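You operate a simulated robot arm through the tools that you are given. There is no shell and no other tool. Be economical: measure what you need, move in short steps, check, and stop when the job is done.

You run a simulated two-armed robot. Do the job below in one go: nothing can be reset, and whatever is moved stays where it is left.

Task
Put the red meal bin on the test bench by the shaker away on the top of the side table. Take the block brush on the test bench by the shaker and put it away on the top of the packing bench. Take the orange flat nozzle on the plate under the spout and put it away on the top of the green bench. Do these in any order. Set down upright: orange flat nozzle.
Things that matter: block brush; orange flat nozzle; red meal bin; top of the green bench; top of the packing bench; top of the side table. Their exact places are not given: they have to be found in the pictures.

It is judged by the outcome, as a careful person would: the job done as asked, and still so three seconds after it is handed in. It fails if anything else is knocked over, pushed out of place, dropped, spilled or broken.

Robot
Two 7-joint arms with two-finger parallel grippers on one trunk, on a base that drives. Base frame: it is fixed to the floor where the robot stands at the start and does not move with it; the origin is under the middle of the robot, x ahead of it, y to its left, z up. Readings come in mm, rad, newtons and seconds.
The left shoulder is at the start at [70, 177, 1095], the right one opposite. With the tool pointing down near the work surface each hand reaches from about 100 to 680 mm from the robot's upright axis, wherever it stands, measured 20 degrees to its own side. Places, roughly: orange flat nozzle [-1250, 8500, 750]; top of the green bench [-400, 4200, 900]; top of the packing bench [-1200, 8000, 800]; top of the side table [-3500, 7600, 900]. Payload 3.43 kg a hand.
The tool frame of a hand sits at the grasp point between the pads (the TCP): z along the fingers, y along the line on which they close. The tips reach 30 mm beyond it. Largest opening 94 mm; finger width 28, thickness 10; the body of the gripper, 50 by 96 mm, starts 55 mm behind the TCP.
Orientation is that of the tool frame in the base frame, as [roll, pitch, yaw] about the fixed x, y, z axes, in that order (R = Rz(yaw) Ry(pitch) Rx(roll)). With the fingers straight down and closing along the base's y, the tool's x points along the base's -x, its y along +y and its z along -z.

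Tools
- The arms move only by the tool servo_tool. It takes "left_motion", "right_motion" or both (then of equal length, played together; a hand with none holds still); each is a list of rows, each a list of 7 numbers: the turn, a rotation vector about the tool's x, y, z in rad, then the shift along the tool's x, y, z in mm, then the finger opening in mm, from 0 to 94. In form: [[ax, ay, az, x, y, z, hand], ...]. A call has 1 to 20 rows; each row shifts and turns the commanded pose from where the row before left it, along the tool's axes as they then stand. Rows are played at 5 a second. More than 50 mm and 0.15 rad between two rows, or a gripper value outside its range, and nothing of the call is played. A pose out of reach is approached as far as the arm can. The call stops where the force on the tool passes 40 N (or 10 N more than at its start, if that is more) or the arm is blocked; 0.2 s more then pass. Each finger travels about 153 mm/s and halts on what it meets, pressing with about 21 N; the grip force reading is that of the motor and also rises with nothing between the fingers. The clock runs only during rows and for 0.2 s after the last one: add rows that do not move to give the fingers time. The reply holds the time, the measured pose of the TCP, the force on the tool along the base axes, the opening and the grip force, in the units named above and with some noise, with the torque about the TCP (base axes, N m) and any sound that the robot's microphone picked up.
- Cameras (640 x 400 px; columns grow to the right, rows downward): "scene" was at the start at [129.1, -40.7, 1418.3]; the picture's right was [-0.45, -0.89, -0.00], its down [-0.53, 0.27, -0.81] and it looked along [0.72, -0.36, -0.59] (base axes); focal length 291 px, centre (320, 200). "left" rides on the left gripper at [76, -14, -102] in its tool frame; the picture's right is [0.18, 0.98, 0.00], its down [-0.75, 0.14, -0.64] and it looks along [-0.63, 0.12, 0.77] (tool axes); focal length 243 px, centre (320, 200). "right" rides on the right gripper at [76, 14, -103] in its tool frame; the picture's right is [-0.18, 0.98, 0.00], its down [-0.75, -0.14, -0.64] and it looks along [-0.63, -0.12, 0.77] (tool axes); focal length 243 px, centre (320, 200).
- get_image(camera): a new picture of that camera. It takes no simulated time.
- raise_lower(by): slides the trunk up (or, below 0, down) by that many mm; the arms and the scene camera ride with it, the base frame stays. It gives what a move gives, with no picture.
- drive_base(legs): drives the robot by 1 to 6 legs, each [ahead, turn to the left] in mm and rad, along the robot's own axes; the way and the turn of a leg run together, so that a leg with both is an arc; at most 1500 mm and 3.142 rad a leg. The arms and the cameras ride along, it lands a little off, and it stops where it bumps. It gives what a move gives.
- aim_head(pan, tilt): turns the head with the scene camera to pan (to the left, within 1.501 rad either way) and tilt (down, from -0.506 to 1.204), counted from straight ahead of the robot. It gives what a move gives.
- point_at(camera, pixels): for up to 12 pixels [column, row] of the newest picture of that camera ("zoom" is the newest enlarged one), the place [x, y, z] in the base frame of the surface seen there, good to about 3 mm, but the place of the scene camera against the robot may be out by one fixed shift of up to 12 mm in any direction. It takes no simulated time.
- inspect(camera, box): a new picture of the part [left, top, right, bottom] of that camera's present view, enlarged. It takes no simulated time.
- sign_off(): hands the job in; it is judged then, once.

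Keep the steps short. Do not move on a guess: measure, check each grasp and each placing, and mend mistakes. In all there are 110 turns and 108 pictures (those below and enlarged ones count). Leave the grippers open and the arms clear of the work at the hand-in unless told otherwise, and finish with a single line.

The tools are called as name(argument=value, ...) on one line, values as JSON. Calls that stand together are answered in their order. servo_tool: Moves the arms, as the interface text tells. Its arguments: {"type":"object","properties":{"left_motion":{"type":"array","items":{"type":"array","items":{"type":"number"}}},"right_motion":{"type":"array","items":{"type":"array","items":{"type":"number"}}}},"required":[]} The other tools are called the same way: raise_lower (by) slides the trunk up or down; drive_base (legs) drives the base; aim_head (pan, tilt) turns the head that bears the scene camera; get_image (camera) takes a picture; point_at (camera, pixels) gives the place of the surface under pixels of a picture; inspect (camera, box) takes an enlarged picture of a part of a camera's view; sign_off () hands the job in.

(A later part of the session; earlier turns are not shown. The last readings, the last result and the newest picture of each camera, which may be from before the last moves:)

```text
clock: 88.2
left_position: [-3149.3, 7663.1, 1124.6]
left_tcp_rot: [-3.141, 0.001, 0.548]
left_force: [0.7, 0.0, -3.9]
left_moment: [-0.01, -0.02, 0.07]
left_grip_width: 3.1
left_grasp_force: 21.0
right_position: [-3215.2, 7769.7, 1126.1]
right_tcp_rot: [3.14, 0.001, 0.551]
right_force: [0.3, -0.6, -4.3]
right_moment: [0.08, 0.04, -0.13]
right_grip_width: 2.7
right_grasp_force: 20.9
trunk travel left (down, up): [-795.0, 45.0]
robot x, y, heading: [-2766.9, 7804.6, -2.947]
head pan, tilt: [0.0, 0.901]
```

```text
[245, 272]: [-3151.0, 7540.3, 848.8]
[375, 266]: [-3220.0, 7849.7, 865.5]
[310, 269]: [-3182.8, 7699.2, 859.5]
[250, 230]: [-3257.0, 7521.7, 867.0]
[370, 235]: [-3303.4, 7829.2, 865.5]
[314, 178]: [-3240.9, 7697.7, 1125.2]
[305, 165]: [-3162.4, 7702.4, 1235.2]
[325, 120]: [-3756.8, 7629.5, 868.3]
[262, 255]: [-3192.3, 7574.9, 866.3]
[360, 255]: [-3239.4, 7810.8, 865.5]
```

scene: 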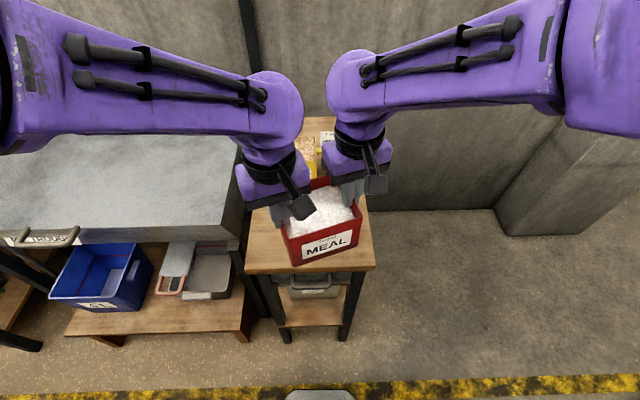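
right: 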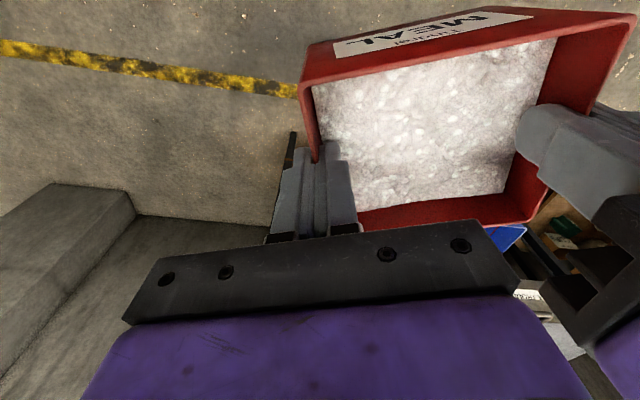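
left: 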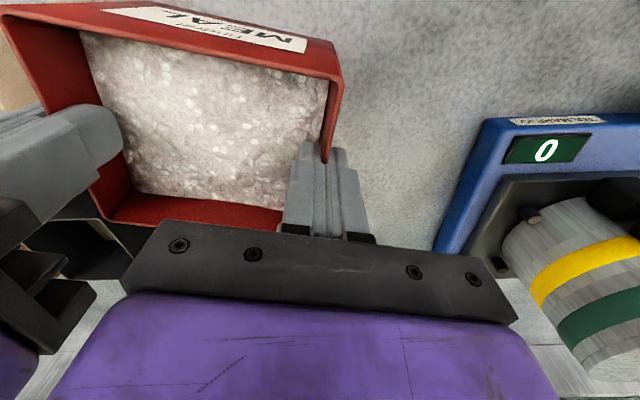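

I'll move the bin inward to centre (-3297, 7670) and lower it to about 15 mm above the table.

servo_tool(left_motion=[[0, 0, 0, -30.5, -5.25, 0, 0], [0, 0, 0, -30.5, -5.25, 0, 0], [0, 0, 0, -30.5, -5.25, 0, 0], [0, 0, 0, -30.5, -5.25, 0, 0], [0, 0, 0, 0, 0, 20, 0], [0, 0, 0, 0, 0, 20, 0], [0, 0, 0, 0, 0, 20, 0], [0, 0, 0, 0, 0, 20, 0], [0, 0, 0, 0, 0, 20, 0], [0, 0, 0, 0, 0, 20, 0], [0, 0, 0, 0, 0, 20, 0], [0, 0, 0, 0, 0, 0, 0]], right_motion=[[0, 0, 0, -30.5, -5.25, 0, 0], [0, 0, 0, -30.5, -5.25, 0, 0], [0, 0, 0, -30.5, -5.25, 0, 0], [0, 0, 0, -30.5, -5.25, 0, 0], [0, 0, 0, 0, 0, 20, 0], [0, 0, 0, 0, 0, 20, 0], [0, 0, 0, 0, 0, 20, 0], [0, 0, 0, 0, 0, 20, 0], [0, 0, 0, 0, 0, 20, 0], [0, 0, 0, 0, 0, 20, 0], [0, 0, 0, 0, 0, 20, 0], [0, 0, 0, 0, 0, 0, 0]])

get_image(camera="scene")

```text
clock: 90.8
left_position: [-3264.6, 7615.2, 983.3]
left_tcp_rot: [-3.141, 0.001, 0.548]
left_force: [9.1, -11.9, 2.1]
left_moment: [0.19, 0.08, 0.04]
left_grip_width: 2.8
left_grasp_force: 21.0
right_position: [-3329.7, 7724.4, 987.0]
right_tcp_rot: [3.141, 0.001, 0.551]
right_force: [-8.5, 12.7, -11.8]
right_moment: [0.6, 0.36, -0.11]
right_grip_width: 3.1
right_grasp_force: 21.2
trunk travel left (down, up): [-795.0, 45.0]
robot x, y, heading: [-2763.0, 7802.7, -2.948]
head pan, tilt: [0.0, 0.901]
```

```text
79 pictures are left
```

scene: 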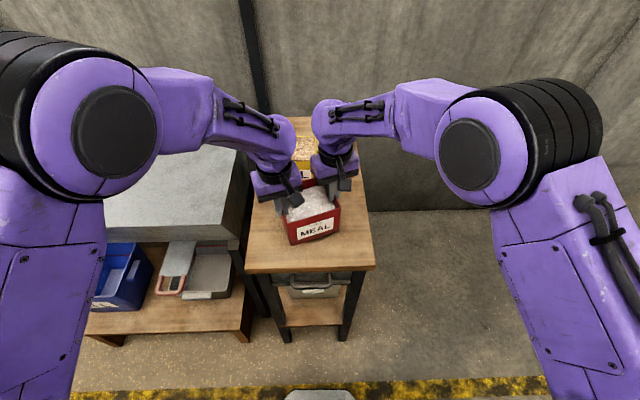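

It's well placed and just above the top. I'll lower it in small steps and watch the force.

servo_tool(left_motion=[[0, 0, 0, 0, 0, 4, 0], [0, 0, 0, 0, 0, 4, 0], [0, 0, 0, 0, 0, 4, 0], [0, 0, 0, 0, 0, 2, 0], [0, 0, 0, 0, 0, 0, 0]], right_motion=[[0, 0, 0, 0, 0, 5, 0], [0, 0, 0, 0, 0, 5, 0], [0, 0, 0, 0, 0, 5, 0], [0, 0, 0, 0, 0, 3, 0], [0, 0, 0, 0, 0, 0, 0]])

inspect(camera="scene", box=[230, 150, 400, 280])

```text
clock: 92.0
left_position: [-3264.0, 7616.1, 969.6]
left_tcp_rot: [3.14, 0.0, 0.548]
left_force: [1.8, -13.6, -12.5]
left_moment: [-0.59, -0.38, 0.4]
left_grip_width: 3.5
left_grasp_force: 20.7
right_position: [-3330.9, 7724.3, 969.0]
right_tcp_rot: [-3.141, 0.002, 0.549]
right_force: [-1.1, 12.6, 2.7]
right_moment: [-0.21, -0.14, 0.27]
right_grip_width: 3.3
right_grasp_force: 20.9
trunk travel left (down, up): [-795.0, 45.0]
robot x, y, heading: [-2764.9, 7805.9, -2.946]
head pan, tilt: [0.0, 0.901]
```

```text
3.08 times, centred on (315, 215) of scene
```

zoom: 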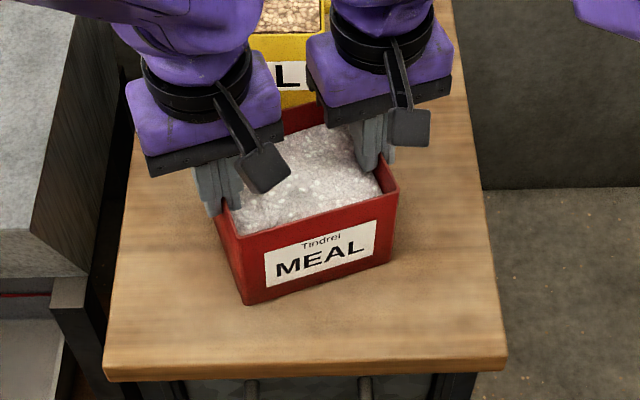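

It's still carrying the full weight (−10 N). I'll lower in 1.5 mm steps.

servo_tool(left_motion=[[0, 0, 0, 0, 0, 1.5, 0], [0, 0, 0, 0, 0, 1.5, 0], [0, 0, 0, 0, 0, 0, 0]], right_motion=[[0, 0, 0, 0, 0, 1.5, 0], [0, 0, 0, 0, 0, 1.5, 0], [0, 0, 0, 0, 0, 0, 0]])

```text
clock: 92.8
left_position: [-3262.4, 7615.7, 968.1]
left_tcp_rot: [3.141, 0.002, 0.547]
left_force: [-0.7, -11.1, -12.4]
left_moment: [-0.86, 0.17, 0.45]
left_grip_width: 3.2
left_grasp_force: 20.8
right_position: [-3329.6, 7723.7, 966.7]
right_tcp_rot: [-3.142, 0.002, 0.55]
right_force: [-1.9, 10.0, 17.3]
right_moment: [-0.29, -0.19, 0.45]
right_grip_width: 3.4
right_grasp_force: 21.6
trunk travel left (down, up): [-795.0, 45.0]
robot x, y, heading: [-2766.6, 7805.4, -2.947]
head pan, tilt: [0.0, 0.901]
```

The right side has touched down. I'll lower the left 2 mm more and let the right up 0.7.

servo_tool(left_motion=[[0, 0, 0, 0, 0, 1, 0], [0, 0, 0, 0, 0, 1, 0], [0, 0, 0, 0, 0, 0, 0]], right_motion=[[0, 0, 0, 0, 0, -0.7, 0], [0, 0, 0, 0, 0, 0, 0], [0, 0, 0, 0, 0, 0, 0]])

```text
clock: 93.6
left_position: [-3262.6, 7615.0, 967.7]
left_tcp_rot: [-3.141, -0.001, 0.55]
left_force: [5.1, -10.7, -3.6]
left_moment: [-0.26, -0.39, 0.21]
left_grip_width: 3.0
left_grasp_force: 20.9
right_position: [-3328.8, 7723.0, 966.5]
right_tcp_rot: [3.141, 0.001, 0.549]
right_force: [-5.9, 5.3, 7.5]
right_moment: [-0.23, 0.62, 0.02]
right_grip_width: 3.0
right_grasp_force: 20.8
trunk travel left (down, up): [-795.0, 45.0]
robot x, y, heading: [-2768.0, 7806.9, -2.948]
head pan, tilt: [0.0, 0.901]
```

It's resting on the table. I'll open both hands a little and rise.

servo_tool(left_motion=[[0, 0, 0, 0, 0, 0, 10], [0, 0, 0, 0, 0, 0, 30], [0, 0, 0, 0, 0, 0, 30], [0, 0, 0, 0, 0, -10, 30], [0, 0, 0, 0, 0, -30, 30], [0, 0, 0, 0, 0, -45, 30], [0, 0, 0, 0, 0, -45, 30], [0, 0, 0, 0, 0, -40, 30]], right_motion=[[0, 0, 0, 0, 0, 0, 10], [0, 0, 0, 0, 0, 0, 30], [0, 0, 0, 0, 0, 0, 30], [0, 0, 0, 0, 0, -10, 30], [0, 0, 0, 0, 0, -30, 30], [0, 0, 0, 0, 0, -45, 30], [0, 0, 0, 0, 0, -45, 30], [0, 0, 0, 0, 0, -40, 30]])

get_image(camera="scene")

```text
clock: 95.4
left_position: [-3261.2, 7615.5, 1137.6]
left_tcp_rot: [-3.14, 0.003, 0.548]
left_force: [0.5, -0.5, 0.5]
left_moment: [0.02, 0.01, 0.02]
left_grip_width: 30.0
left_grasp_force: 0.1
right_position: [-3329.4, 7725.1, 1137.2]
right_tcp_rot: [3.141, 0.002, 0.55]
right_force: [-0.7, 0.4, -0.6]
right_moment: [0.02, -0.04, 0.03]
right_grip_width: 30.1
right_grasp_force: 0.2
trunk travel left (down, up): [-795.0, 45.0]
robot x, y, heading: [-2767.1, 7802.5, -2.95]
head pan, tilt: [0.0, 0.901]
```

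```text
77 pictures are left
```

scene: 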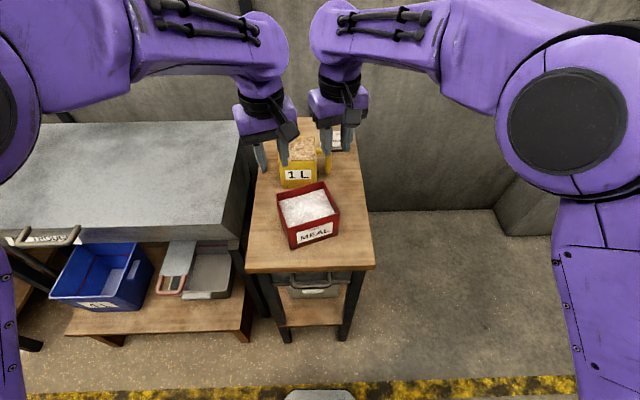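

The bin stands upright on the side table with the meal intact. I'll back away, draw the hands in, and turn to face the packing bench.

drive_base(legs=[[-480, 0]])

servo_tool(left_motion=[[0, 0, 0.118, 30, 10, 0, 60], [0, 0, 0.118, 30, 10, 0, 60], [0, 0, 0.118, 30, 10, 0, 60], [0, 0, 0, 30, 20, 0, 60], [0, 0, 0, 30, 20, 0, 60], [0, 0, 0, 30, 20, 0, 60]], right_motion=[[0, 0, 0.118, 30, -10, 0, 60], [0, 0, 0.118, 30, -10, 0, 60], [0, 0, 0.118, 30, -10, 0, 60], [0, 0, 0, 30, -20, 0, 60], [0, 0, 0, 30, -20, 0, 60], [0, 0, 0, 30, -20, 0, 60]])

drive_base(legs=[[0, 3.0]])

aim_head(pan=0.1, tilt=0.45)

get_image(camera="scene")

```text
clock: 98.2
left_position: [-2798.2, 7706.3, 1134.8]
left_tcp_rot: [-3.141, 0.0, 0.544]
left_force: [0.3, 0.6, 0.4]
left_moment: [0.04, 0.01, 0.01]
left_grip_width: 30.4
left_grasp_force: 0.0
right_position: [-2865.1, 7816.2, 1135.7]
right_tcp_rot: [3.14, -0.001, 0.546]
right_force: [-0.3, -0.2, -1.2]
right_moment: [0.02, 0.0, 0.01]
right_grip_width: 29.8
right_grasp_force: 0.0
trunk travel left (down, up): [-795.0, 45.0]
robot x, y, heading: [-2299.5, 7894.8, -2.953]
head pan, tilt: [0.0, 0.901]
```

```text
clock: 99.7
left_position: [-2603.2, 7676.9, 1136.2]
left_tcp_rot: [3.141, 0.005, 0.189]
left_force: [-0.4, 0.6, 0.6]
left_moment: [-0.04, 0.0, 0.0]
left_grip_width: 59.6
left_grasp_force: 0.0
right_position: [-2716.1, 7958.0, 1135.6]
right_tcp_rot: [3.138, 0.004, 0.193]
right_force: [0.2, -0.3, -0.1]
right_moment: [-0.06, 0.02, 0.0]
right_grip_width: 60.3
right_grasp_force: 0.0
trunk travel left (down, up): [-795.0, 45.0]
robot x, y, heading: [-2298.2, 7892.2, -2.955]
head pan, tilt: [0.0, 0.901]
```

```text
clock: 107.1
left_position: [-1964.7, 8069.8, 1135.1]
left_tcp_rot: [-3.139, 0.0, -3.085]
left_force: [-0.8, -0.4, 0.3]
left_moment: [0.01, 0.01, -0.01]
left_grip_width: 59.9
left_grasp_force: 0.0
right_position: [-1890.4, 7775.1, 1134.5]
right_tcp_rot: [3.139, 0.002, -3.084]
right_force: [-0.3, -0.6, -0.2]
right_moment: [0.04, 0.0, -0.01]
right_grip_width: 60.2
right_grasp_force: 0.1
trunk travel left (down, up): [-795.0, 45.0]
robot x, y, heading: [-2295.2, 7894.4, 0.056]
head pan, tilt: [0.0, 0.901]
```

```text
clock: 108.0
left_position: [-1964.5, 8069.3, 1135.8]
left_tcp_rot: [-3.139, 0.001, -3.086]
left_force: [-0.2, 0.7, -0.8]
left_moment: [0.01, -0.01, -0.02]
left_grip_width: 60.0
left_grasp_force: 0.0
right_position: [-1890.1, 7774.5, 1135.4]
right_tcp_rot: [3.141, 0.001, -3.084]
right_force: [0.3, 0.4, -0.1]
right_moment: [-0.02, 0.01, -0.02]
right_grip_width: 60.1
right_grasp_force: 0.0
trunk travel left (down, up): [-795.0, 45.0]
robot x, y, heading: [-2296.2, 7896.4, 0.055]
head pan, tilt: [0.099, 0.45]
```

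```text
76 pictures are left
```

scene: 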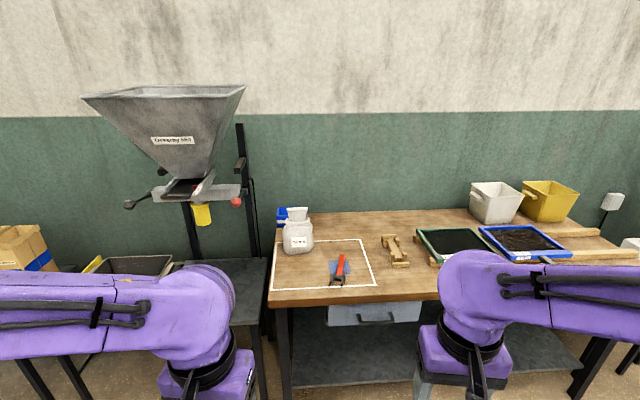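

I see the hopper with its spout at (202,215). The plate beneath is hidden by the left arm. I'll shift along the aisle to face it.

drive_base(legs=[[0, 1.7], [500, 0], [0, -1.55]])

aim_head(pan=0.0, tilt=0.55)

get_image(camera="scene")

```text
clock: 118.8
left_position: [-2093.8, 8609.2, 1134.6]
left_tcp_rot: [-3.141, 0.003, -2.922]
left_force: [-0.4, -0.3, 0.2]
left_moment: [0.01, 0.0, 0.01]
left_grip_width: 60.0
left_grasp_force: 0.0
right_position: [-1972.8, 8329.6, 1136.3]
right_tcp_rot: [3.14, 0.001, -2.921]
right_force: [0.3, 0.3, -0.5]
right_moment: [-0.02, -0.02, -0.01]
right_grip_width: 60.2
right_grasp_force: 0.0
trunk travel left (down, up): [-795.0, 45.0]
robot x, y, heading: [-2393.1, 8380.2, 0.219]
head pan, tilt: [0.099, 0.45]
```

```text
clock: 119.5
left_position: [-2095.0, 8607.5, 1136.3]
left_tcp_rot: [-3.14, 0.002, -2.92]
left_force: [0.1, 0.5, 0.2]
left_moment: [-0.02, -0.02, -0.02]
left_grip_width: 60.1
left_grasp_force: 0.1
right_position: [-1972.0, 8330.8, 1134.6]
right_tcp_rot: [3.14, 0.002, -2.92]
right_force: [0.0, 0.8, -0.1]
right_moment: [0.03, 0.01, 0.01]
right_grip_width: 59.9
right_grasp_force: 0.1
trunk travel left (down, up): [-795.0, 45.0]
robot x, y, heading: [-2390.3, 8379.6, 0.217]
head pan, tilt: [0.0, 0.55]
```

```text
75 pictures are left
```

scene: 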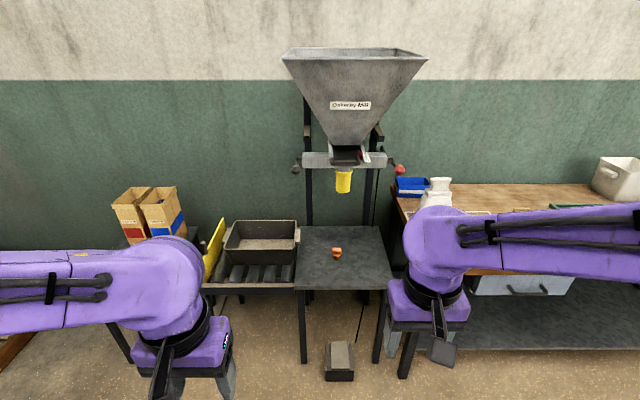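

The plate with the small orange nozzle is at (337,253). I'll enlarge it and measure.

inspect(camera="scene", box=[290, 210, 390, 290])

point_at(camera="scene", pixels=[[337, 249], [337, 256], [300, 230], [378, 228], [300, 285], [385, 285], [343, 190], [343, 173], [340, 360], [305, 160], [385, 165], [240, 270]])

```text
5.00 times, centred on (340, 250) of scene
```

zoom: 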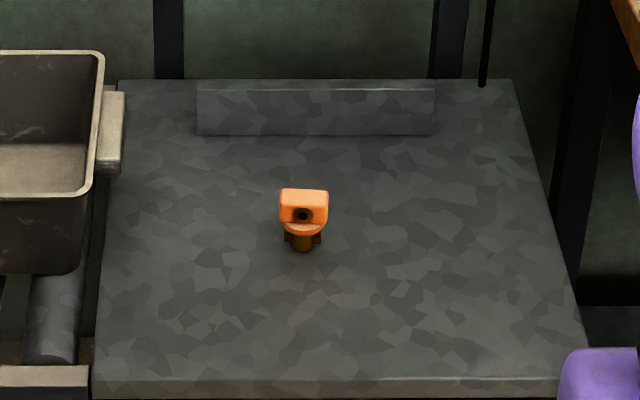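

```text
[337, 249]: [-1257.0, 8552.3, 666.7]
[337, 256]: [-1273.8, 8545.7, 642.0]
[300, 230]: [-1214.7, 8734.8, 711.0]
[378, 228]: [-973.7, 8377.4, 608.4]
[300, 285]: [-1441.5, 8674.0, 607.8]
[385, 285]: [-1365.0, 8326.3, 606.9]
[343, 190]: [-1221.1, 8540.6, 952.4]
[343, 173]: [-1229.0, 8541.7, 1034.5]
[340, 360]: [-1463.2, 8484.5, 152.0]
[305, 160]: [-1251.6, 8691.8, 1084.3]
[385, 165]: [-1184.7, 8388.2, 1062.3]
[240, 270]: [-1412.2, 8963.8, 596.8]
```

The nozzle is at about (-1262, 8549), top z≈667, on the plate at z≈600. The spout bottom is at z≈950 almost over it, so I need a tilted approach from the front. I'll check the hopper front, the stool and the packing bench corner before driving in.

point_at(camera="scene", pixels=[[288, 55], [420, 60], [350, 62], [350, 140], [295, 168], [398, 170], [340, 378], [330, 350], [400, 205], [404, 215], [215, 225], [400, 365]])

point_at(camera="zoom", pixels=[[282, 205], [326, 205], [304, 195], [304, 215], [285, 238], [320, 238], [303, 250], [303, 229], [282, 190], [328, 192], [303, 262]])

```text
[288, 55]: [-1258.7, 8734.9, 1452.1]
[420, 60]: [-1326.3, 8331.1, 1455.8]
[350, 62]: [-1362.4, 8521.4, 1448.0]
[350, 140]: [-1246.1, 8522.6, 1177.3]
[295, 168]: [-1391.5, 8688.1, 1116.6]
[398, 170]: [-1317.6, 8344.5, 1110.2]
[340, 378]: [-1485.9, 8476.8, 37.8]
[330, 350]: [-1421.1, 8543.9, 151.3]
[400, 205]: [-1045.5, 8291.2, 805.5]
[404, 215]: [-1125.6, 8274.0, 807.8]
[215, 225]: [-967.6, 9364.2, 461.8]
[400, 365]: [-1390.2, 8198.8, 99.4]
```

```text
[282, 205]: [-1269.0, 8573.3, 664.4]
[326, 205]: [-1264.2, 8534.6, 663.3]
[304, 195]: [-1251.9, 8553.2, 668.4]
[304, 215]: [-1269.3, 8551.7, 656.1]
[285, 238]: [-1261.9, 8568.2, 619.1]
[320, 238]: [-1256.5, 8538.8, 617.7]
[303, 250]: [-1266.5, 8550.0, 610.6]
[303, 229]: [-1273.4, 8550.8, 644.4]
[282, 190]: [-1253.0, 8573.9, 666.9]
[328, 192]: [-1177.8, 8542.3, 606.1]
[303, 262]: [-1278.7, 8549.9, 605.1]
```

The path is clear. I'll drive 500 mm ahead, lower the trunk 350 mm, and look.

drive_base(legs=[[500, 0]])

raise_lower(by=-350)

aim_head(pan=-0.1, tilt=0.7)

get_image(camera="scene")

get_image(camera="right")

```text
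clock: 122.5
left_position: [-1602.8, 8714.5, 1134.5]
left_tcp_rot: [-3.139, 0.001, -2.928]
left_force: [-0.9, -0.3, -1.0]
left_moment: [0.01, 0.02, 0.0]
left_grip_width: 60.2
left_grasp_force: 0.1
right_position: [-1482.8, 8435.1, 1134.1]
right_tcp_rot: [3.139, 0.002, -2.926]
right_force: [-0.2, 0.4, 0.7]
right_moment: [-0.01, 0.01, 0.03]
right_grip_width: 60.1
right_grasp_force: 0.0
trunk travel left (down, up): [-795.0, 45.0]
robot x, y, heading: [-1903.7, 8484.9, 0.214]
head pan, tilt: [0.0, 0.55]
```

```text
clock: 125.9
left_position: [-1601.9, 8714.4, 784.6]
left_tcp_rot: [-3.139, 0.002, -2.927]
left_force: [1.1, 0.0, -0.1]
left_moment: [-0.01, 0.0, -0.01]
left_grip_width: 60.0
left_grasp_force: 0.0
right_position: [-1482.8, 8436.0, 784.9]
right_tcp_rot: [3.14, 0.0, -2.925]
right_force: [-0.4, -0.2, -0.9]
right_moment: [0.01, -0.03, -0.01]
right_grip_width: 60.1
right_grasp_force: 0.2
trunk travel left (down, up): [-445.0, 395.0]
robot x, y, heading: [-1902.5, 8485.7, 0.213]
head pan, tilt: [0.0, 0.55]
```

```text
clock: 126.6
left_position: [-1602.7, 8714.4, 784.7]
left_tcp_rot: [-3.139, 0.001, -2.926]
left_force: [0.4, -0.9, 0.1]
left_moment: [0.02, -0.01, 0.03]
left_grip_width: 59.9
left_grasp_force: 0.0
right_position: [-1481.8, 8435.2, 784.9]
right_tcp_rot: [3.14, 0.002, -2.926]
right_force: [-0.2, -0.4, -0.9]
right_moment: [0.0, -0.01, 0.01]
right_grip_width: 60.2
right_grasp_force: 0.1
trunk travel left (down, up): [-445.0, 395.0]
robot x, y, heading: [-1902.5, 8488.7, 0.211]
head pan, tilt: [-0.099, 0.7]
```

```text
73 pictures are left
```

scene: 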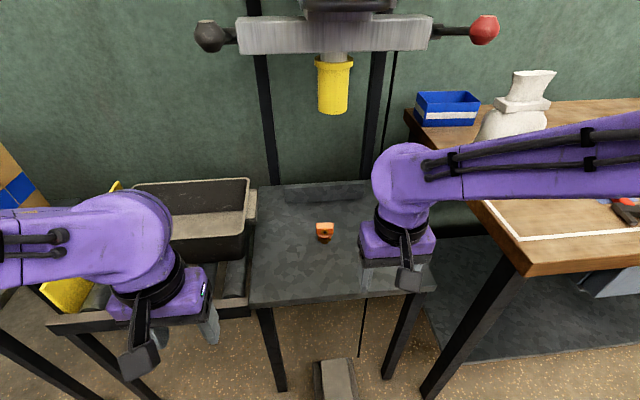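

```text
72 pictures are left
```

right: 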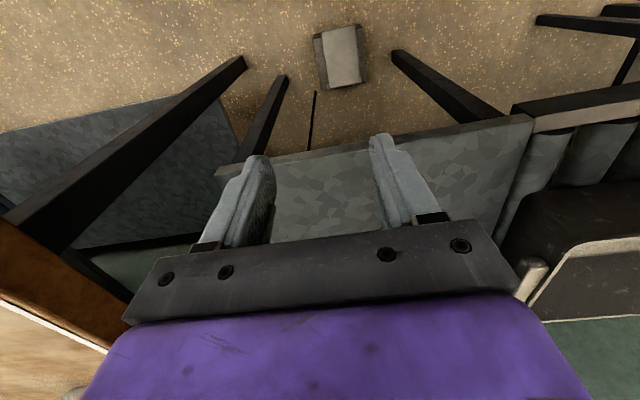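

inspect(camera="scene", box=[300, 208, 350, 248])

servo_tool(right_motion=[[0, -0.14, 0, 0, 0, -20, 70], [0, -0.14, 0, 0, 0, -20, 70], [0, -0.14, 0, 0, 0, 0, 70], [0, -0.14, 0, 0, 0, 0, 70], [0, -0.14, 0, 0, 0, 0, 70], [0, 0, 0, 0, 0, 0, 70]])

get_image(camera="right")

```text
10.00 times, centred on (325, 228) of scene
```

zoom: 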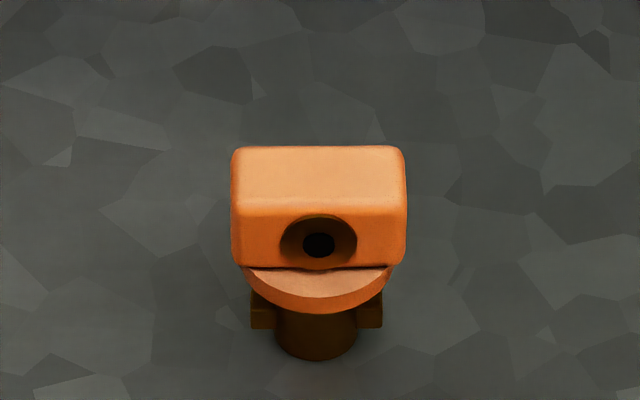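

```text
clock: 128.0
left_position: [-1602.1, 8714.9, 785.6]
left_tcp_rot: [-3.14, 0.003, -2.927]
left_force: [-0.5, -0.7, -0.3]
left_moment: [0.02, -0.04, -0.04]
left_grip_width: 60.1
left_grasp_force: 0.1
right_position: [-1485.9, 8435.4, 826.1]
right_tcp_rot: [-3.14, 0.7, -2.926]
right_force: [1.1, -0.1, 0.0]
right_moment: [0.0, 0.01, 0.0]
right_grip_width: 69.9
right_grasp_force: 0.1
trunk travel left (down, up): [-445.0, 395.0]
robot x, y, heading: [-1901.9, 8487.6, 0.215]
head pan, tilt: [-0.099, 0.7]
```

```text
70 pictures are left
```

right: 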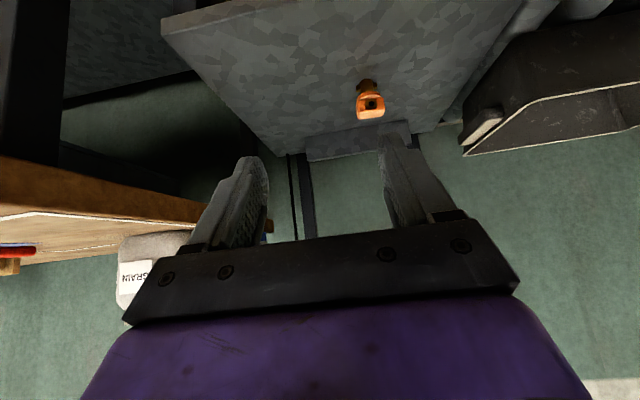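

The nozzle stands on its round foot with a block head, which I can grip by the sides. I'll measure it with the wrist camera.

inspect(camera="right", box=[330, 65, 410, 130])

point_at(camera="right", pixels=[[358, 105], [384, 103], [371, 112], [371, 94], [368, 82], [370, 117], [400, 60], [330, 100]])

```text
6.15 times, centred on (370, 98) of right
```

zoom: 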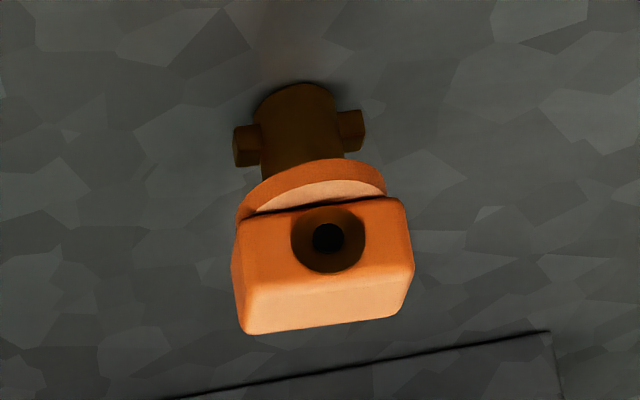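

```text
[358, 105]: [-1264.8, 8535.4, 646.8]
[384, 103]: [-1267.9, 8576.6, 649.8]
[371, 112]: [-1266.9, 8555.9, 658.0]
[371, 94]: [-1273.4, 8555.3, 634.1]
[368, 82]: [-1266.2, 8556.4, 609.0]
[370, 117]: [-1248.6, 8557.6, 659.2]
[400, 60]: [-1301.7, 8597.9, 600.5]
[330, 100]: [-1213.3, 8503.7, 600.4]
```

The head is centred near (-1256, 8556), z 636–659, about 41 mm wide, with the plate at 600. I'll align the hand and go to a pre-grasp 100 mm back along the tilted axis.

servo_tool(right_motion=[[0.0644, 0, 0.0765, 0, 0, 0, 75], [0, 0, 0, -11.4, 15.7, 32.5, 75], [0, 0, 0, -11.4, 15.7, 32.5, 75], [0, 0, 0, -11.4, 15.7, 32.5, 75], [0, 0, 0, -11.4, 15.7, 32.5, 75], [0, 0, 0, -11.4, 15.7, 32.5, 75], [0, 0, 0, -11.4, 15.7, 32.5, 75], [0, 0, 0, 0, 0, 0, 75]])

get_image(camera="right")

get_image(camera="scene")

```text
clock: 129.8
left_position: [-1602.0, 8714.6, 785.3]
left_tcp_rot: [-3.139, 0.003, -2.927]
left_force: [-0.3, 0.8, 0.2]
left_moment: [-0.01, -0.02, -0.03]
left_grip_width: 60.1
left_grasp_force: 0.1
right_position: [-1311.0, 8546.0, 740.9]
right_tcp_rot: [3.053, 0.713, -3.109]
right_force: [-0.1, -0.3, 0.4]
right_moment: [-0.01, 0.02, -0.01]
right_grip_width: 74.9
right_grasp_force: 0.0
trunk travel left (down, up): [-445.0, 395.0]
robot x, y, heading: [-1902.0, 8489.8, 0.213]
head pan, tilt: [-0.099, 0.7]
```

```text
68 pictures are left
```

right: 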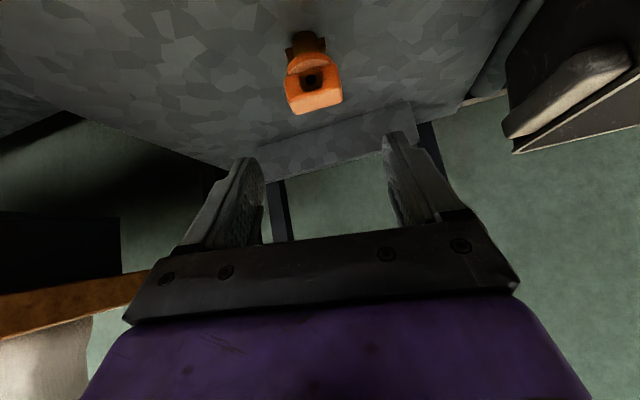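

```text
67 pictures are left
```

scene: 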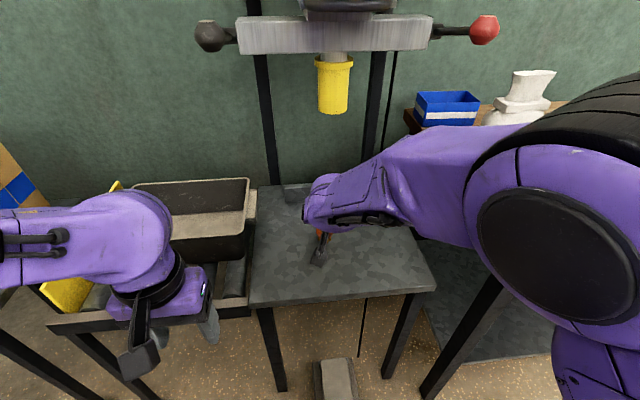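

The pose is about 20 mm and 0.1 rad off what I commanded. I'll check whether the arm is still settling.

servo_tool(right_motion=[[0, 0, 0, 0, 0, 0, 75], [0, 0, 0, 0, 0, 0, 75], [0, 0, 0, 0, 0, 0, 75]])

```text
clock: 130.6
left_position: [-1601.3, 8714.8, 784.4]
left_tcp_rot: [-3.14, 0.002, -2.926]
left_force: [-0.5, -0.5, -0.2]
left_moment: [0.01, -0.02, -0.03]
left_grip_width: 59.9
left_grasp_force: 0.1
right_position: [-1310.7, 8542.2, 738.1]
right_tcp_rot: [3.059, 0.705, -3.114]
right_force: [0.0, 0.8, -0.6]
right_moment: [-0.04, 0.02, 0.01]
right_grip_width: 74.7
right_grasp_force: 0.1
trunk travel left (down, up): [-445.0, 395.0]
robot x, y, heading: [-1905.3, 8489.2, 0.213]
head pan, tilt: [-0.099, 0.7]
```

The arm seems to be at a joint limit. I'll retract the hand and raise the trunk 130 mm for a better elbow posture.

servo_tool(right_motion=[[0, 0, 0, 23, -6, -19, 75], [0, 0, 0, 23, -6, -19, 75], [0, 0, 0, 23, -6, -19, 75], [0, 0, 0, 23, -6, -19, 75], [0, 0, 0, 23, -6, -19, 75], [0, 0, 0, 0, 0, 0, 75]])

raise_lower(by=130)

```text
clock: 132.0
left_position: [-1601.7, 8714.8, 784.7]
left_tcp_rot: [-3.14, 0.001, -2.928]
left_force: [0.2, -0.1, 0.2]
left_moment: [0.0, 0.02, 0.01]
left_grip_width: 60.1
left_grasp_force: 0.0
right_position: [-1464.3, 8502.2, 719.7]
right_tcp_rot: [-3.141, 0.701, -3.026]
right_force: [-0.1, -0.5, 0.3]
right_moment: [0.0, 0.01, -0.02]
right_grip_width: 75.1
right_grasp_force: 0.0
trunk travel left (down, up): [-445.0, 395.0]
robot x, y, heading: [-1904.9, 8488.2, 0.217]
head pan, tilt: [-0.099, 0.7]
```

```text
clock: 133.6
left_position: [-1602.9, 8714.7, 915.7]
left_tcp_rot: [-3.14, 0.001, -2.927]
left_force: [-0.3, -0.6, -0.4]
left_moment: [0.02, 0.02, 0.03]
left_grip_width: 59.9
left_grasp_force: 0.1
right_position: [-1462.8, 8500.9, 850.4]
right_tcp_rot: [3.141, 0.7, -3.027]
right_force: [0.4, -0.1, -0.3]
right_moment: [0.01, 0.0, 0.02]
right_grip_width: 75.3
right_grasp_force: 0.0
trunk travel left (down, up): [-575.0, 265.0]
robot x, y, heading: [-1902.3, 8485.6, 0.215]
head pan, tilt: [-0.099, 0.7]
```

servo_tool(right_motion=[[0, 0, 0, -6.1, 6.2, 38.8, 75], [0, 0, 0, -6.1, 6.2, 38.8, 75], [0, 0, 0, -6.1, 6.2, 38.8, 75], [0, 0, 0, -6.1, 6.2, 38.8, 75], [0, 0, 0, -6.1, 6.2, 38.8, 75], [0, 0, 0, 0, 0, 0, 75], [0, 0, 0, 0, 0, 0, 75]])

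get_image(camera="scene")

```text
clock: 135.2
left_position: [-1602.3, 8715.2, 914.9]
left_tcp_rot: [-3.14, 0.001, -2.927]
left_force: [0.4, 0.0, -0.8]
left_moment: [-0.01, -0.01, 0.0]
left_grip_width: 60.0
left_grasp_force: 0.1
right_position: [-1319.2, 8550.3, 719.9]
right_tcp_rot: [3.139, 0.699, -3.026]
right_force: [0.4, 0.1, 0.1]
right_moment: [0.03, 0.02, 0.02]
right_grip_width: 74.9
right_grasp_force: 0.0
trunk travel left (down, up): [-575.0, 265.0]
robot x, y, heading: [-1903.2, 8485.4, 0.216]
head pan, tilt: [-0.099, 0.7]
```

```text
66 pictures are left
```

scene: 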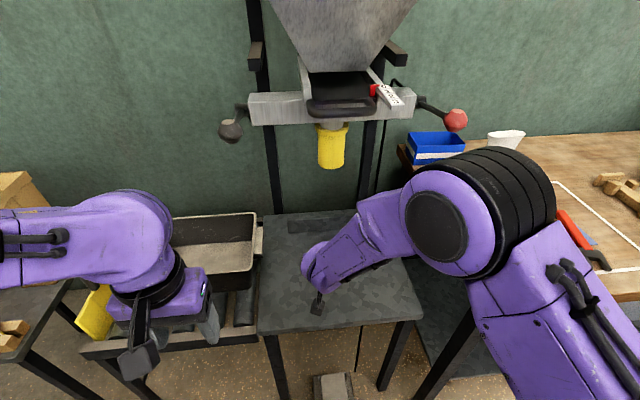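

It reached exactly. I'll check the nozzle in the wrist view.

get_image(camera="right")

inspect(camera="right", box=[260, 0, 420, 100])

```text
65 pictures are left
```

right: 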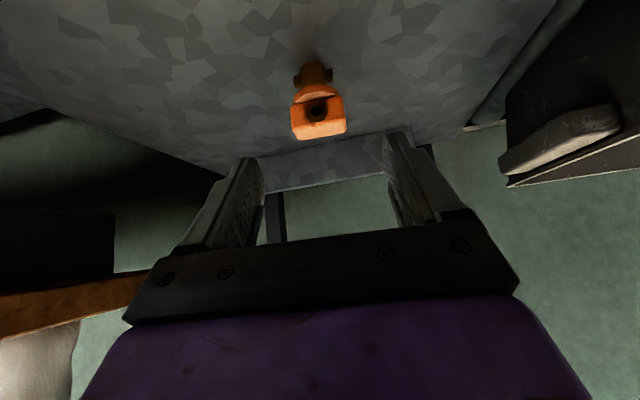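

```text
4.00 times, centred on (340, 50) of right
```

zoom: 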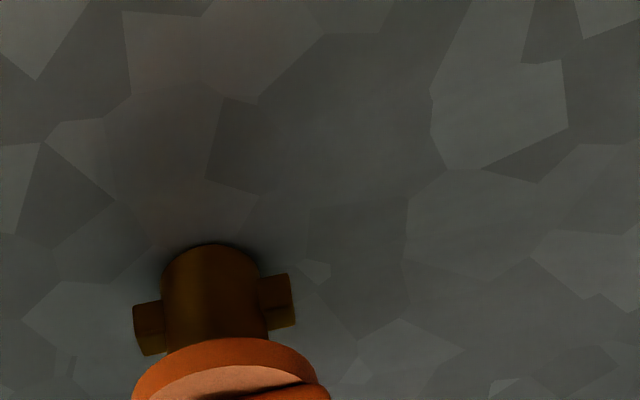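

inspect(camera="right", box=[280, 50, 360, 150])

point_at(camera="right", pixels=[[293, 115], [342, 108], [296, 138], [345, 132], [320, 130], [317, 98], [313, 73], [294, 107], [340, 98], [320, 137]])

```text
4.00 times, centred on (320, 100) of right
```

zoom: 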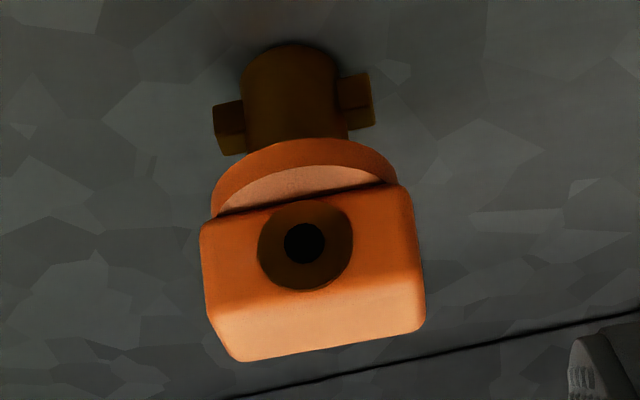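

```text
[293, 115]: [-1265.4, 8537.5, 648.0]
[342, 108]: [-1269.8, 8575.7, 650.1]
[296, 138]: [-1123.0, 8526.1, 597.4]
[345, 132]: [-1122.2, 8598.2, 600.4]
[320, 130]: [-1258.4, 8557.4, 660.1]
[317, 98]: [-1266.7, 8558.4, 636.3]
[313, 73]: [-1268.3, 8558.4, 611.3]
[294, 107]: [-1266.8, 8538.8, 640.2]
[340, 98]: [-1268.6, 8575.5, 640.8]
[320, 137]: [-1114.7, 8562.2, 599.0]
```

The hand is aligned. I'll advance 98 mm along the fingers and close.

servo_tool(right_motion=[[0, 0, 0, 0, 0, 30, 75], [0, 0, 0, 0, 0, 30, 75], [0, 0, 0, 0, 0, 20, 75], [0, 0, 0, 0, 0, 18, 75], [0, 0, 0, 0, 0, 0, 75], [0, 0, 0, 0, 0, 0, 55], [0, 0, 0, 0, 0, 0, 35], [0, 0, 0, 0, 0, 0, 20], [0, 0, 0, 0, 0, 0, 20]])

get_image(camera="right")

```text
clock: 137.2
left_position: [-1601.4, 8714.4, 914.6]
left_tcp_rot: [-3.139, 0.001, -2.927]
left_force: [0.0, 0.8, -0.3]
left_moment: [-0.01, -0.01, 0.02]
left_grip_width: 59.8
left_grasp_force: 0.0
right_position: [-1256.6, 8557.9, 645.9]
right_tcp_rot: [3.139, 0.703, -3.026]
right_force: [0.8, 0.1, -0.1]
right_moment: [-0.01, -0.02, 0.02]
right_grip_width: 48.0
right_grasp_force: 20.5
trunk travel left (down, up): [-575.0, 265.0]
robot x, y, heading: [-1901.7, 8489.3, 0.214]
head pan, tilt: [-0.099, 0.7]
```

```text
62 pictures are left
```

right: 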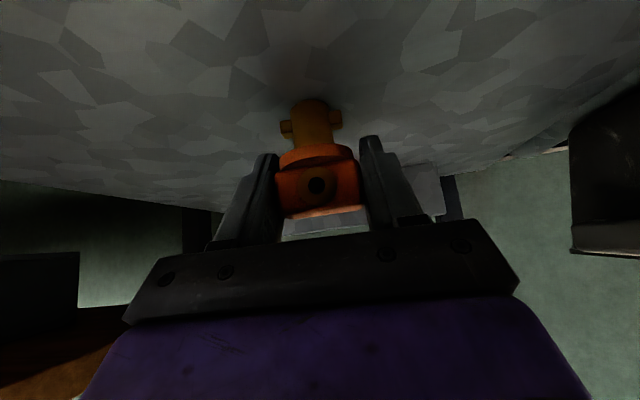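

I have 48 mm held at 20.5 N. I'll lift 40 mm and draw back out from under the spout.

servo_tool(right_motion=[[0, 0, 0, -6.4, 0, -7.7, 20], [0, 0, 0, -12.9, 0, -15.3, 20], [0, 0, 0, -6.4, 0, -7.7, 20], [0, 0, 0, 23, 0, -19.3, 20], [0, 0, 0, 23, 0, -19.3, 20], [0, 0, 0, 23, 0, -19.3, 20], [0, 0, 0, 23, 0, -19.3, 20], [0, 0, 0, 23, 0, -19.3, 20], [0, 0, 0, 23, 0, -19.3, 20], [0, 0, 0, 0, 0, 0, 20]])

get_image(camera="right")

get_image(camera="scene")

```text
clock: 139.3
left_position: [-1601.9, 8714.5, 914.5]
left_tcp_rot: [-3.141, 0.0, -2.926]
left_force: [0.0, 0.3, 0.7]
left_moment: [-0.04, -0.02, -0.02]
left_grip_width: 59.9
left_grasp_force: 0.0
right_position: [-1436.5, 8537.1, 686.1]
right_tcp_rot: [3.14, 0.7, -3.027]
right_force: [-0.1, 0.3, -1.1]
right_moment: [0.0, 0.02, -0.01]
right_grip_width: 47.7
right_grasp_force: 21.1
trunk travel left (down, up): [-575.0, 265.0]
robot x, y, heading: [-1903.8, 8486.7, 0.213]
head pan, tilt: [-0.099, 0.7]
```

```text
61 pictures are left
```

right: 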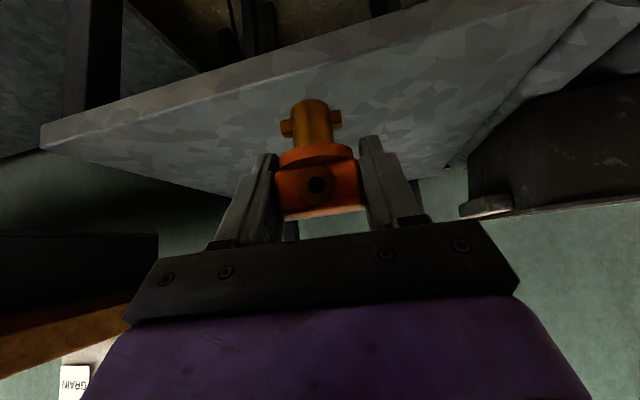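

```text
60 pictures are left
```

scene: 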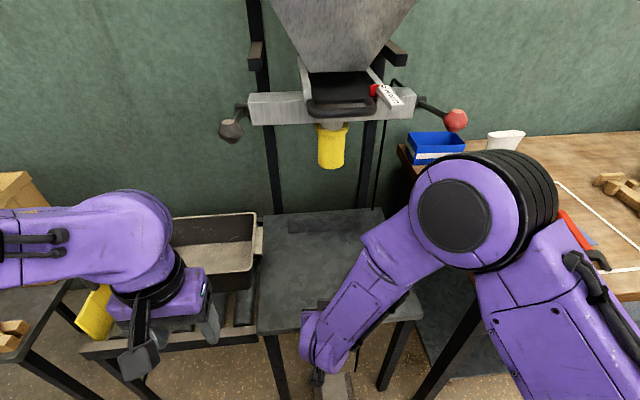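

The nozzle is held upright. I'll back out, raise the trunk, turn down the aisle and drive to the green bench area.

drive_base(legs=[[-500, 0]])

raise_lower(by=220)

drive_base(legs=[[0, -1.575], [1400, 0], [1400, 0], [1400, 0], [0, 1.57]])

aim_head(pan=0.0, tilt=0.5)

get_image(camera="scene")

```text
clock: 142.3
left_position: [-2093.6, 8609.4, 914.2]
left_tcp_rot: [3.141, 0.003, -2.926]
left_force: [-1.0, -0.5, -0.8]
left_moment: [-0.02, -0.02, -0.01]
left_grip_width: 59.9
left_grasp_force: 0.1
right_position: [-1927.0, 8430.2, 686.5]
right_tcp_rot: [3.141, 0.703, -3.025]
right_force: [-0.7, -0.7, -0.3]
right_moment: [-0.04, 0.01, 0.03]
right_grip_width: 47.9
right_grasp_force: 21.0
trunk travel left (down, up): [-575.0, 265.0]
robot x, y, heading: [-2394.0, 8381.7, 0.217]
head pan, tilt: [-0.099, 0.7]
```

```text
clock: 144.6
left_position: [-2094.3, 8609.1, 1134.9]
left_tcp_rot: [-3.14, 0.0, -2.927]
left_force: [-0.9, -0.1, -0.4]
left_moment: [-0.03, 0.0, 0.01]
left_grip_width: 60.0
left_grasp_force: 0.0
right_position: [-1926.7, 8430.0, 906.0]
right_tcp_rot: [3.14, 0.7, -3.027]
right_force: [-0.6, 1.0, -0.2]
right_moment: [-0.01, 0.01, 0.0]
right_grip_width: 47.5
right_grasp_force: 21.1
trunk travel left (down, up): [-795.0, 45.0]
robot x, y, heading: [-2393.8, 8384.1, 0.212]
head pan, tilt: [-0.099, 0.7]
```

```text
clock: 172.4
left_position: [-1247.1, 4492.2, 1135.2]
left_tcp_rot: [-3.14, 0.002, -2.93]
left_force: [-0.2, 0.1, 0.6]
left_moment: [0.0, -0.01, 0.01]
left_grip_width: 60.0
left_grasp_force: 0.0
right_position: [-1080.8, 4314.5, 905.8]
right_tcp_rot: [3.141, 0.699, -3.032]
right_force: [-0.5, 0.5, -0.3]
right_moment: [-0.03, 0.01, -0.02]
right_grip_width: 47.6
right_grasp_force: 21.0
trunk travel left (down, up): [-795.0, 45.0]
robot x, y, heading: [-1549.6, 4269.5, 0.214]
head pan, tilt: [-0.099, 0.7]
```

```text
clock: 173.2
left_position: [-1247.3, 4493.4, 1135.6]
left_tcp_rot: [-3.14, 0.001, -2.931]
left_force: [0.6, 0.1, -0.7]
left_moment: [0.01, 0.03, 0.0]
left_grip_width: 59.8
left_grasp_force: 0.0
right_position: [-1080.1, 4314.7, 906.3]
right_tcp_rot: [3.138, 0.7, -3.029]
right_force: [-0.1, -0.5, -0.2]
right_moment: [0.02, -0.02, 0.03]
right_grip_width: 47.8
right_grasp_force: 21.3
trunk travel left (down, up): [-795.0, 45.0]
robot x, y, heading: [-1546.9, 4269.2, 0.211]
head pan, tilt: [0.0, 0.499]
```

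```text
59 pictures are left
```

scene: 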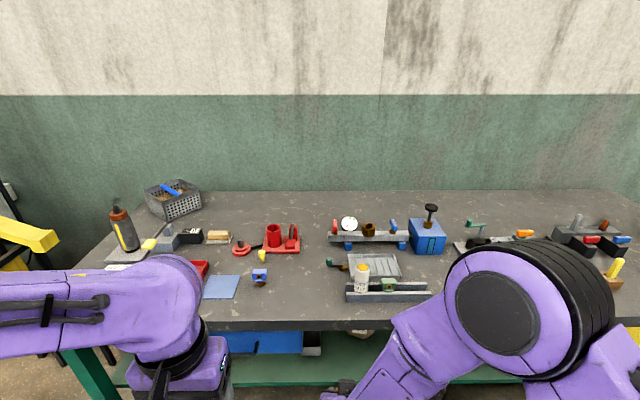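

This is the green bench, with a dark top and green frame. The free area near (305,290) between the blue piece and the tray looks good. I'll measure it.

inspect(camera="scene", box=[190, 210, 450, 350])

point_at(camera="scene", pixels=[[305, 290], [305, 316], [260, 285], [345, 298], [300, 270], [325, 270], [270, 312], [330, 312], [260, 271], [300, 250], [320, 295], [285, 290]])

```text
2.46 times, centred on (320, 280) of scene
```

zoom: 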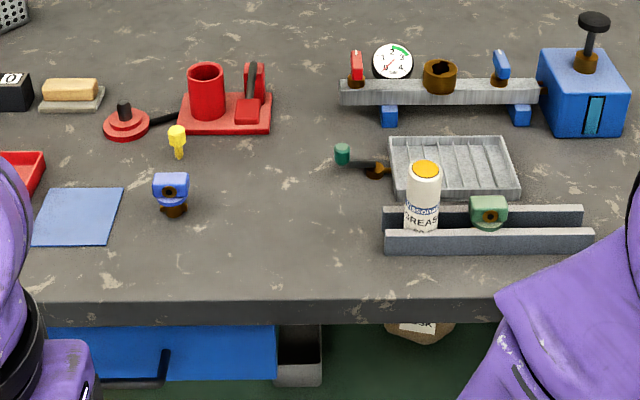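

```text
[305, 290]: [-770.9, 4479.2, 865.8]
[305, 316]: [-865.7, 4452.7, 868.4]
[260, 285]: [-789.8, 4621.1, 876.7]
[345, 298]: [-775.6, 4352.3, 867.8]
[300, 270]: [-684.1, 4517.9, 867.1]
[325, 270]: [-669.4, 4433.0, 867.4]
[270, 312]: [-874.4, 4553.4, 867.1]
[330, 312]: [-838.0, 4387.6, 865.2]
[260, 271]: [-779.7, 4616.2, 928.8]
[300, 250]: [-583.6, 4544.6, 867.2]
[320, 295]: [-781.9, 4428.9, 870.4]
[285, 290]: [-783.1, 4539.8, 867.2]
```

The blue nozzle there stands foot-down too. I'll put the orange one in the free spot near (-783, 4447), bench z≈859. I'll raise first, then drive 170 mm closer.

raise_lower(by=44)

servo_tool(right_motion=[[0, 0, 0, -13, 0, -15.3, 20], [0, 0, 0, -13, 0, -15.3, 20], [0, 0, 0, -13, 0, -15.3, 20], [0, 0, 0, 23, 0, -19.3, 20], [0, 0, 0, 23, 0, -19.3, 20], [0, 0, 0, 23, 0, -19.3, 20], [0, 0, 0, 0, 0, 0, 20]])

drive_base(legs=[[170, 0]])

aim_head(pan=0.1, tilt=0.75)

get_image(camera="scene")

```text
clock: 174.0
left_position: [-1245.7, 4494.3, 1178.3]
left_tcp_rot: [-3.141, 0.002, -2.931]
left_force: [-0.1, 0.8, 0.3]
left_moment: [0.02, -0.01, 0.02]
left_grip_width: 60.1
left_grasp_force: 0.1
right_position: [-1080.1, 4315.4, 949.5]
right_tcp_rot: [3.141, 0.699, -3.031]
right_force: [0.3, -0.2, -0.9]
right_moment: [-0.03, 0.04, -0.01]
right_grip_width: 47.9
right_grasp_force: 21.1
trunk travel left (down, up): [-839.0, 1.0]
robot x, y, heading: [-1543.2, 4263.8, 0.212]
head pan, tilt: [0.0, 0.499]
```

```text
clock: 175.6
left_position: [-1245.3, 4493.0, 1179.6]
left_tcp_rot: [-3.14, -0.001, -2.931]
left_force: [-0.3, -0.7, 1.1]
left_moment: [0.04, -0.02, 0.0]
left_grip_width: 60.3
left_grasp_force: 0.0
right_position: [-1170.0, 4303.5, 1010.0]
right_tcp_rot: [3.139, 0.701, -3.03]
right_force: [-0.3, 0.3, -0.9]
right_moment: [0.0, -0.02, -0.01]
right_grip_width: 47.6
right_grasp_force: 20.9
trunk travel left (down, up): [-839.0, 1.0]
robot x, y, heading: [-1548.1, 4271.0, 0.21]
head pan, tilt: [0.0, 0.499]
```

```text
clock: 177.1
left_position: [-1083.4, 4527.6, 1180.6]
left_tcp_rot: [-3.138, 0.002, -2.933]
left_force: [-0.5, 0.5, -0.2]
left_moment: [0.0, -0.06, 0.02]
left_grip_width: 59.9
left_grasp_force: 0.1
right_position: [-1006.6, 4339.2, 1011.3]
right_tcp_rot: [3.14, 0.702, -3.033]
right_force: [0.5, -0.5, -0.9]
right_moment: [-0.04, -0.02, -0.03]
right_grip_width: 47.8
right_grasp_force: 21.4
trunk travel left (down, up): [-839.0, 1.0]
robot x, y, heading: [-1379.2, 4301.4, 0.207]
head pan, tilt: [0.0, 0.499]
```

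```text
clock: 177.9
left_position: [-1079.4, 4528.1, 1179.1]
left_tcp_rot: [-3.14, 0.0, -2.932]
left_force: [-0.4, -0.2, -0.4]
left_moment: [0.0, 0.02, 0.04]
left_grip_width: 60.1
left_grasp_force: 0.0
right_position: [-1003.2, 4340.2, 1009.3]
right_tcp_rot: [3.14, 0.7, -3.031]
right_force: [0.3, -0.1, -0.9]
right_moment: [-0.03, 0.04, 0.0]
right_grip_width: 47.8
right_grasp_force: 21.4
trunk travel left (down, up): [-839.0, 1.0]
robot x, y, heading: [-1382.2, 4303.4, 0.207]
head pan, tilt: [0.099, 0.75]
```

```text
57 pictures are left
```

scene: 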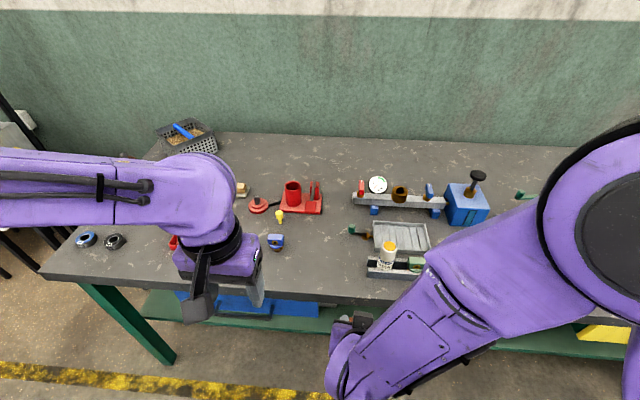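

point_at(camera="scene", pixels=[[320, 262], [320, 297], [276, 245], [368, 272], [368, 258], [355, 230], [388, 250], [330, 255], [300, 255], [340, 275]])

get_image(camera="right")

```text
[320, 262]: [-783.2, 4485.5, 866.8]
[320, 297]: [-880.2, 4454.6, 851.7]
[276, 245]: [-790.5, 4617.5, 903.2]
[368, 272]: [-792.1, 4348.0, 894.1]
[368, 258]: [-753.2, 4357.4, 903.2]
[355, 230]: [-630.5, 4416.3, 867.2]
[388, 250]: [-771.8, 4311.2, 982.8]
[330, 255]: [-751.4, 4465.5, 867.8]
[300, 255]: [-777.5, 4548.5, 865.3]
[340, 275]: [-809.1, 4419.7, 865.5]
```

```text
56 pictures are left
```

right: 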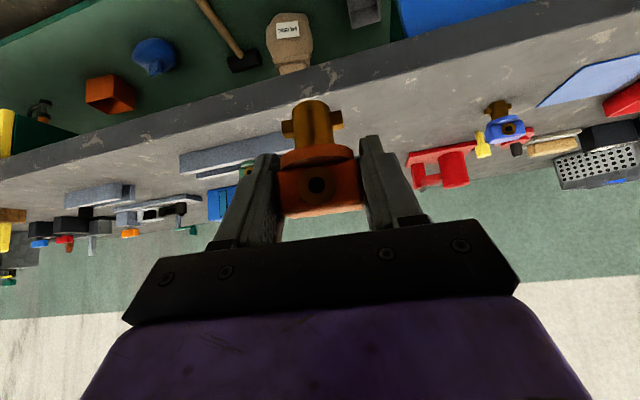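

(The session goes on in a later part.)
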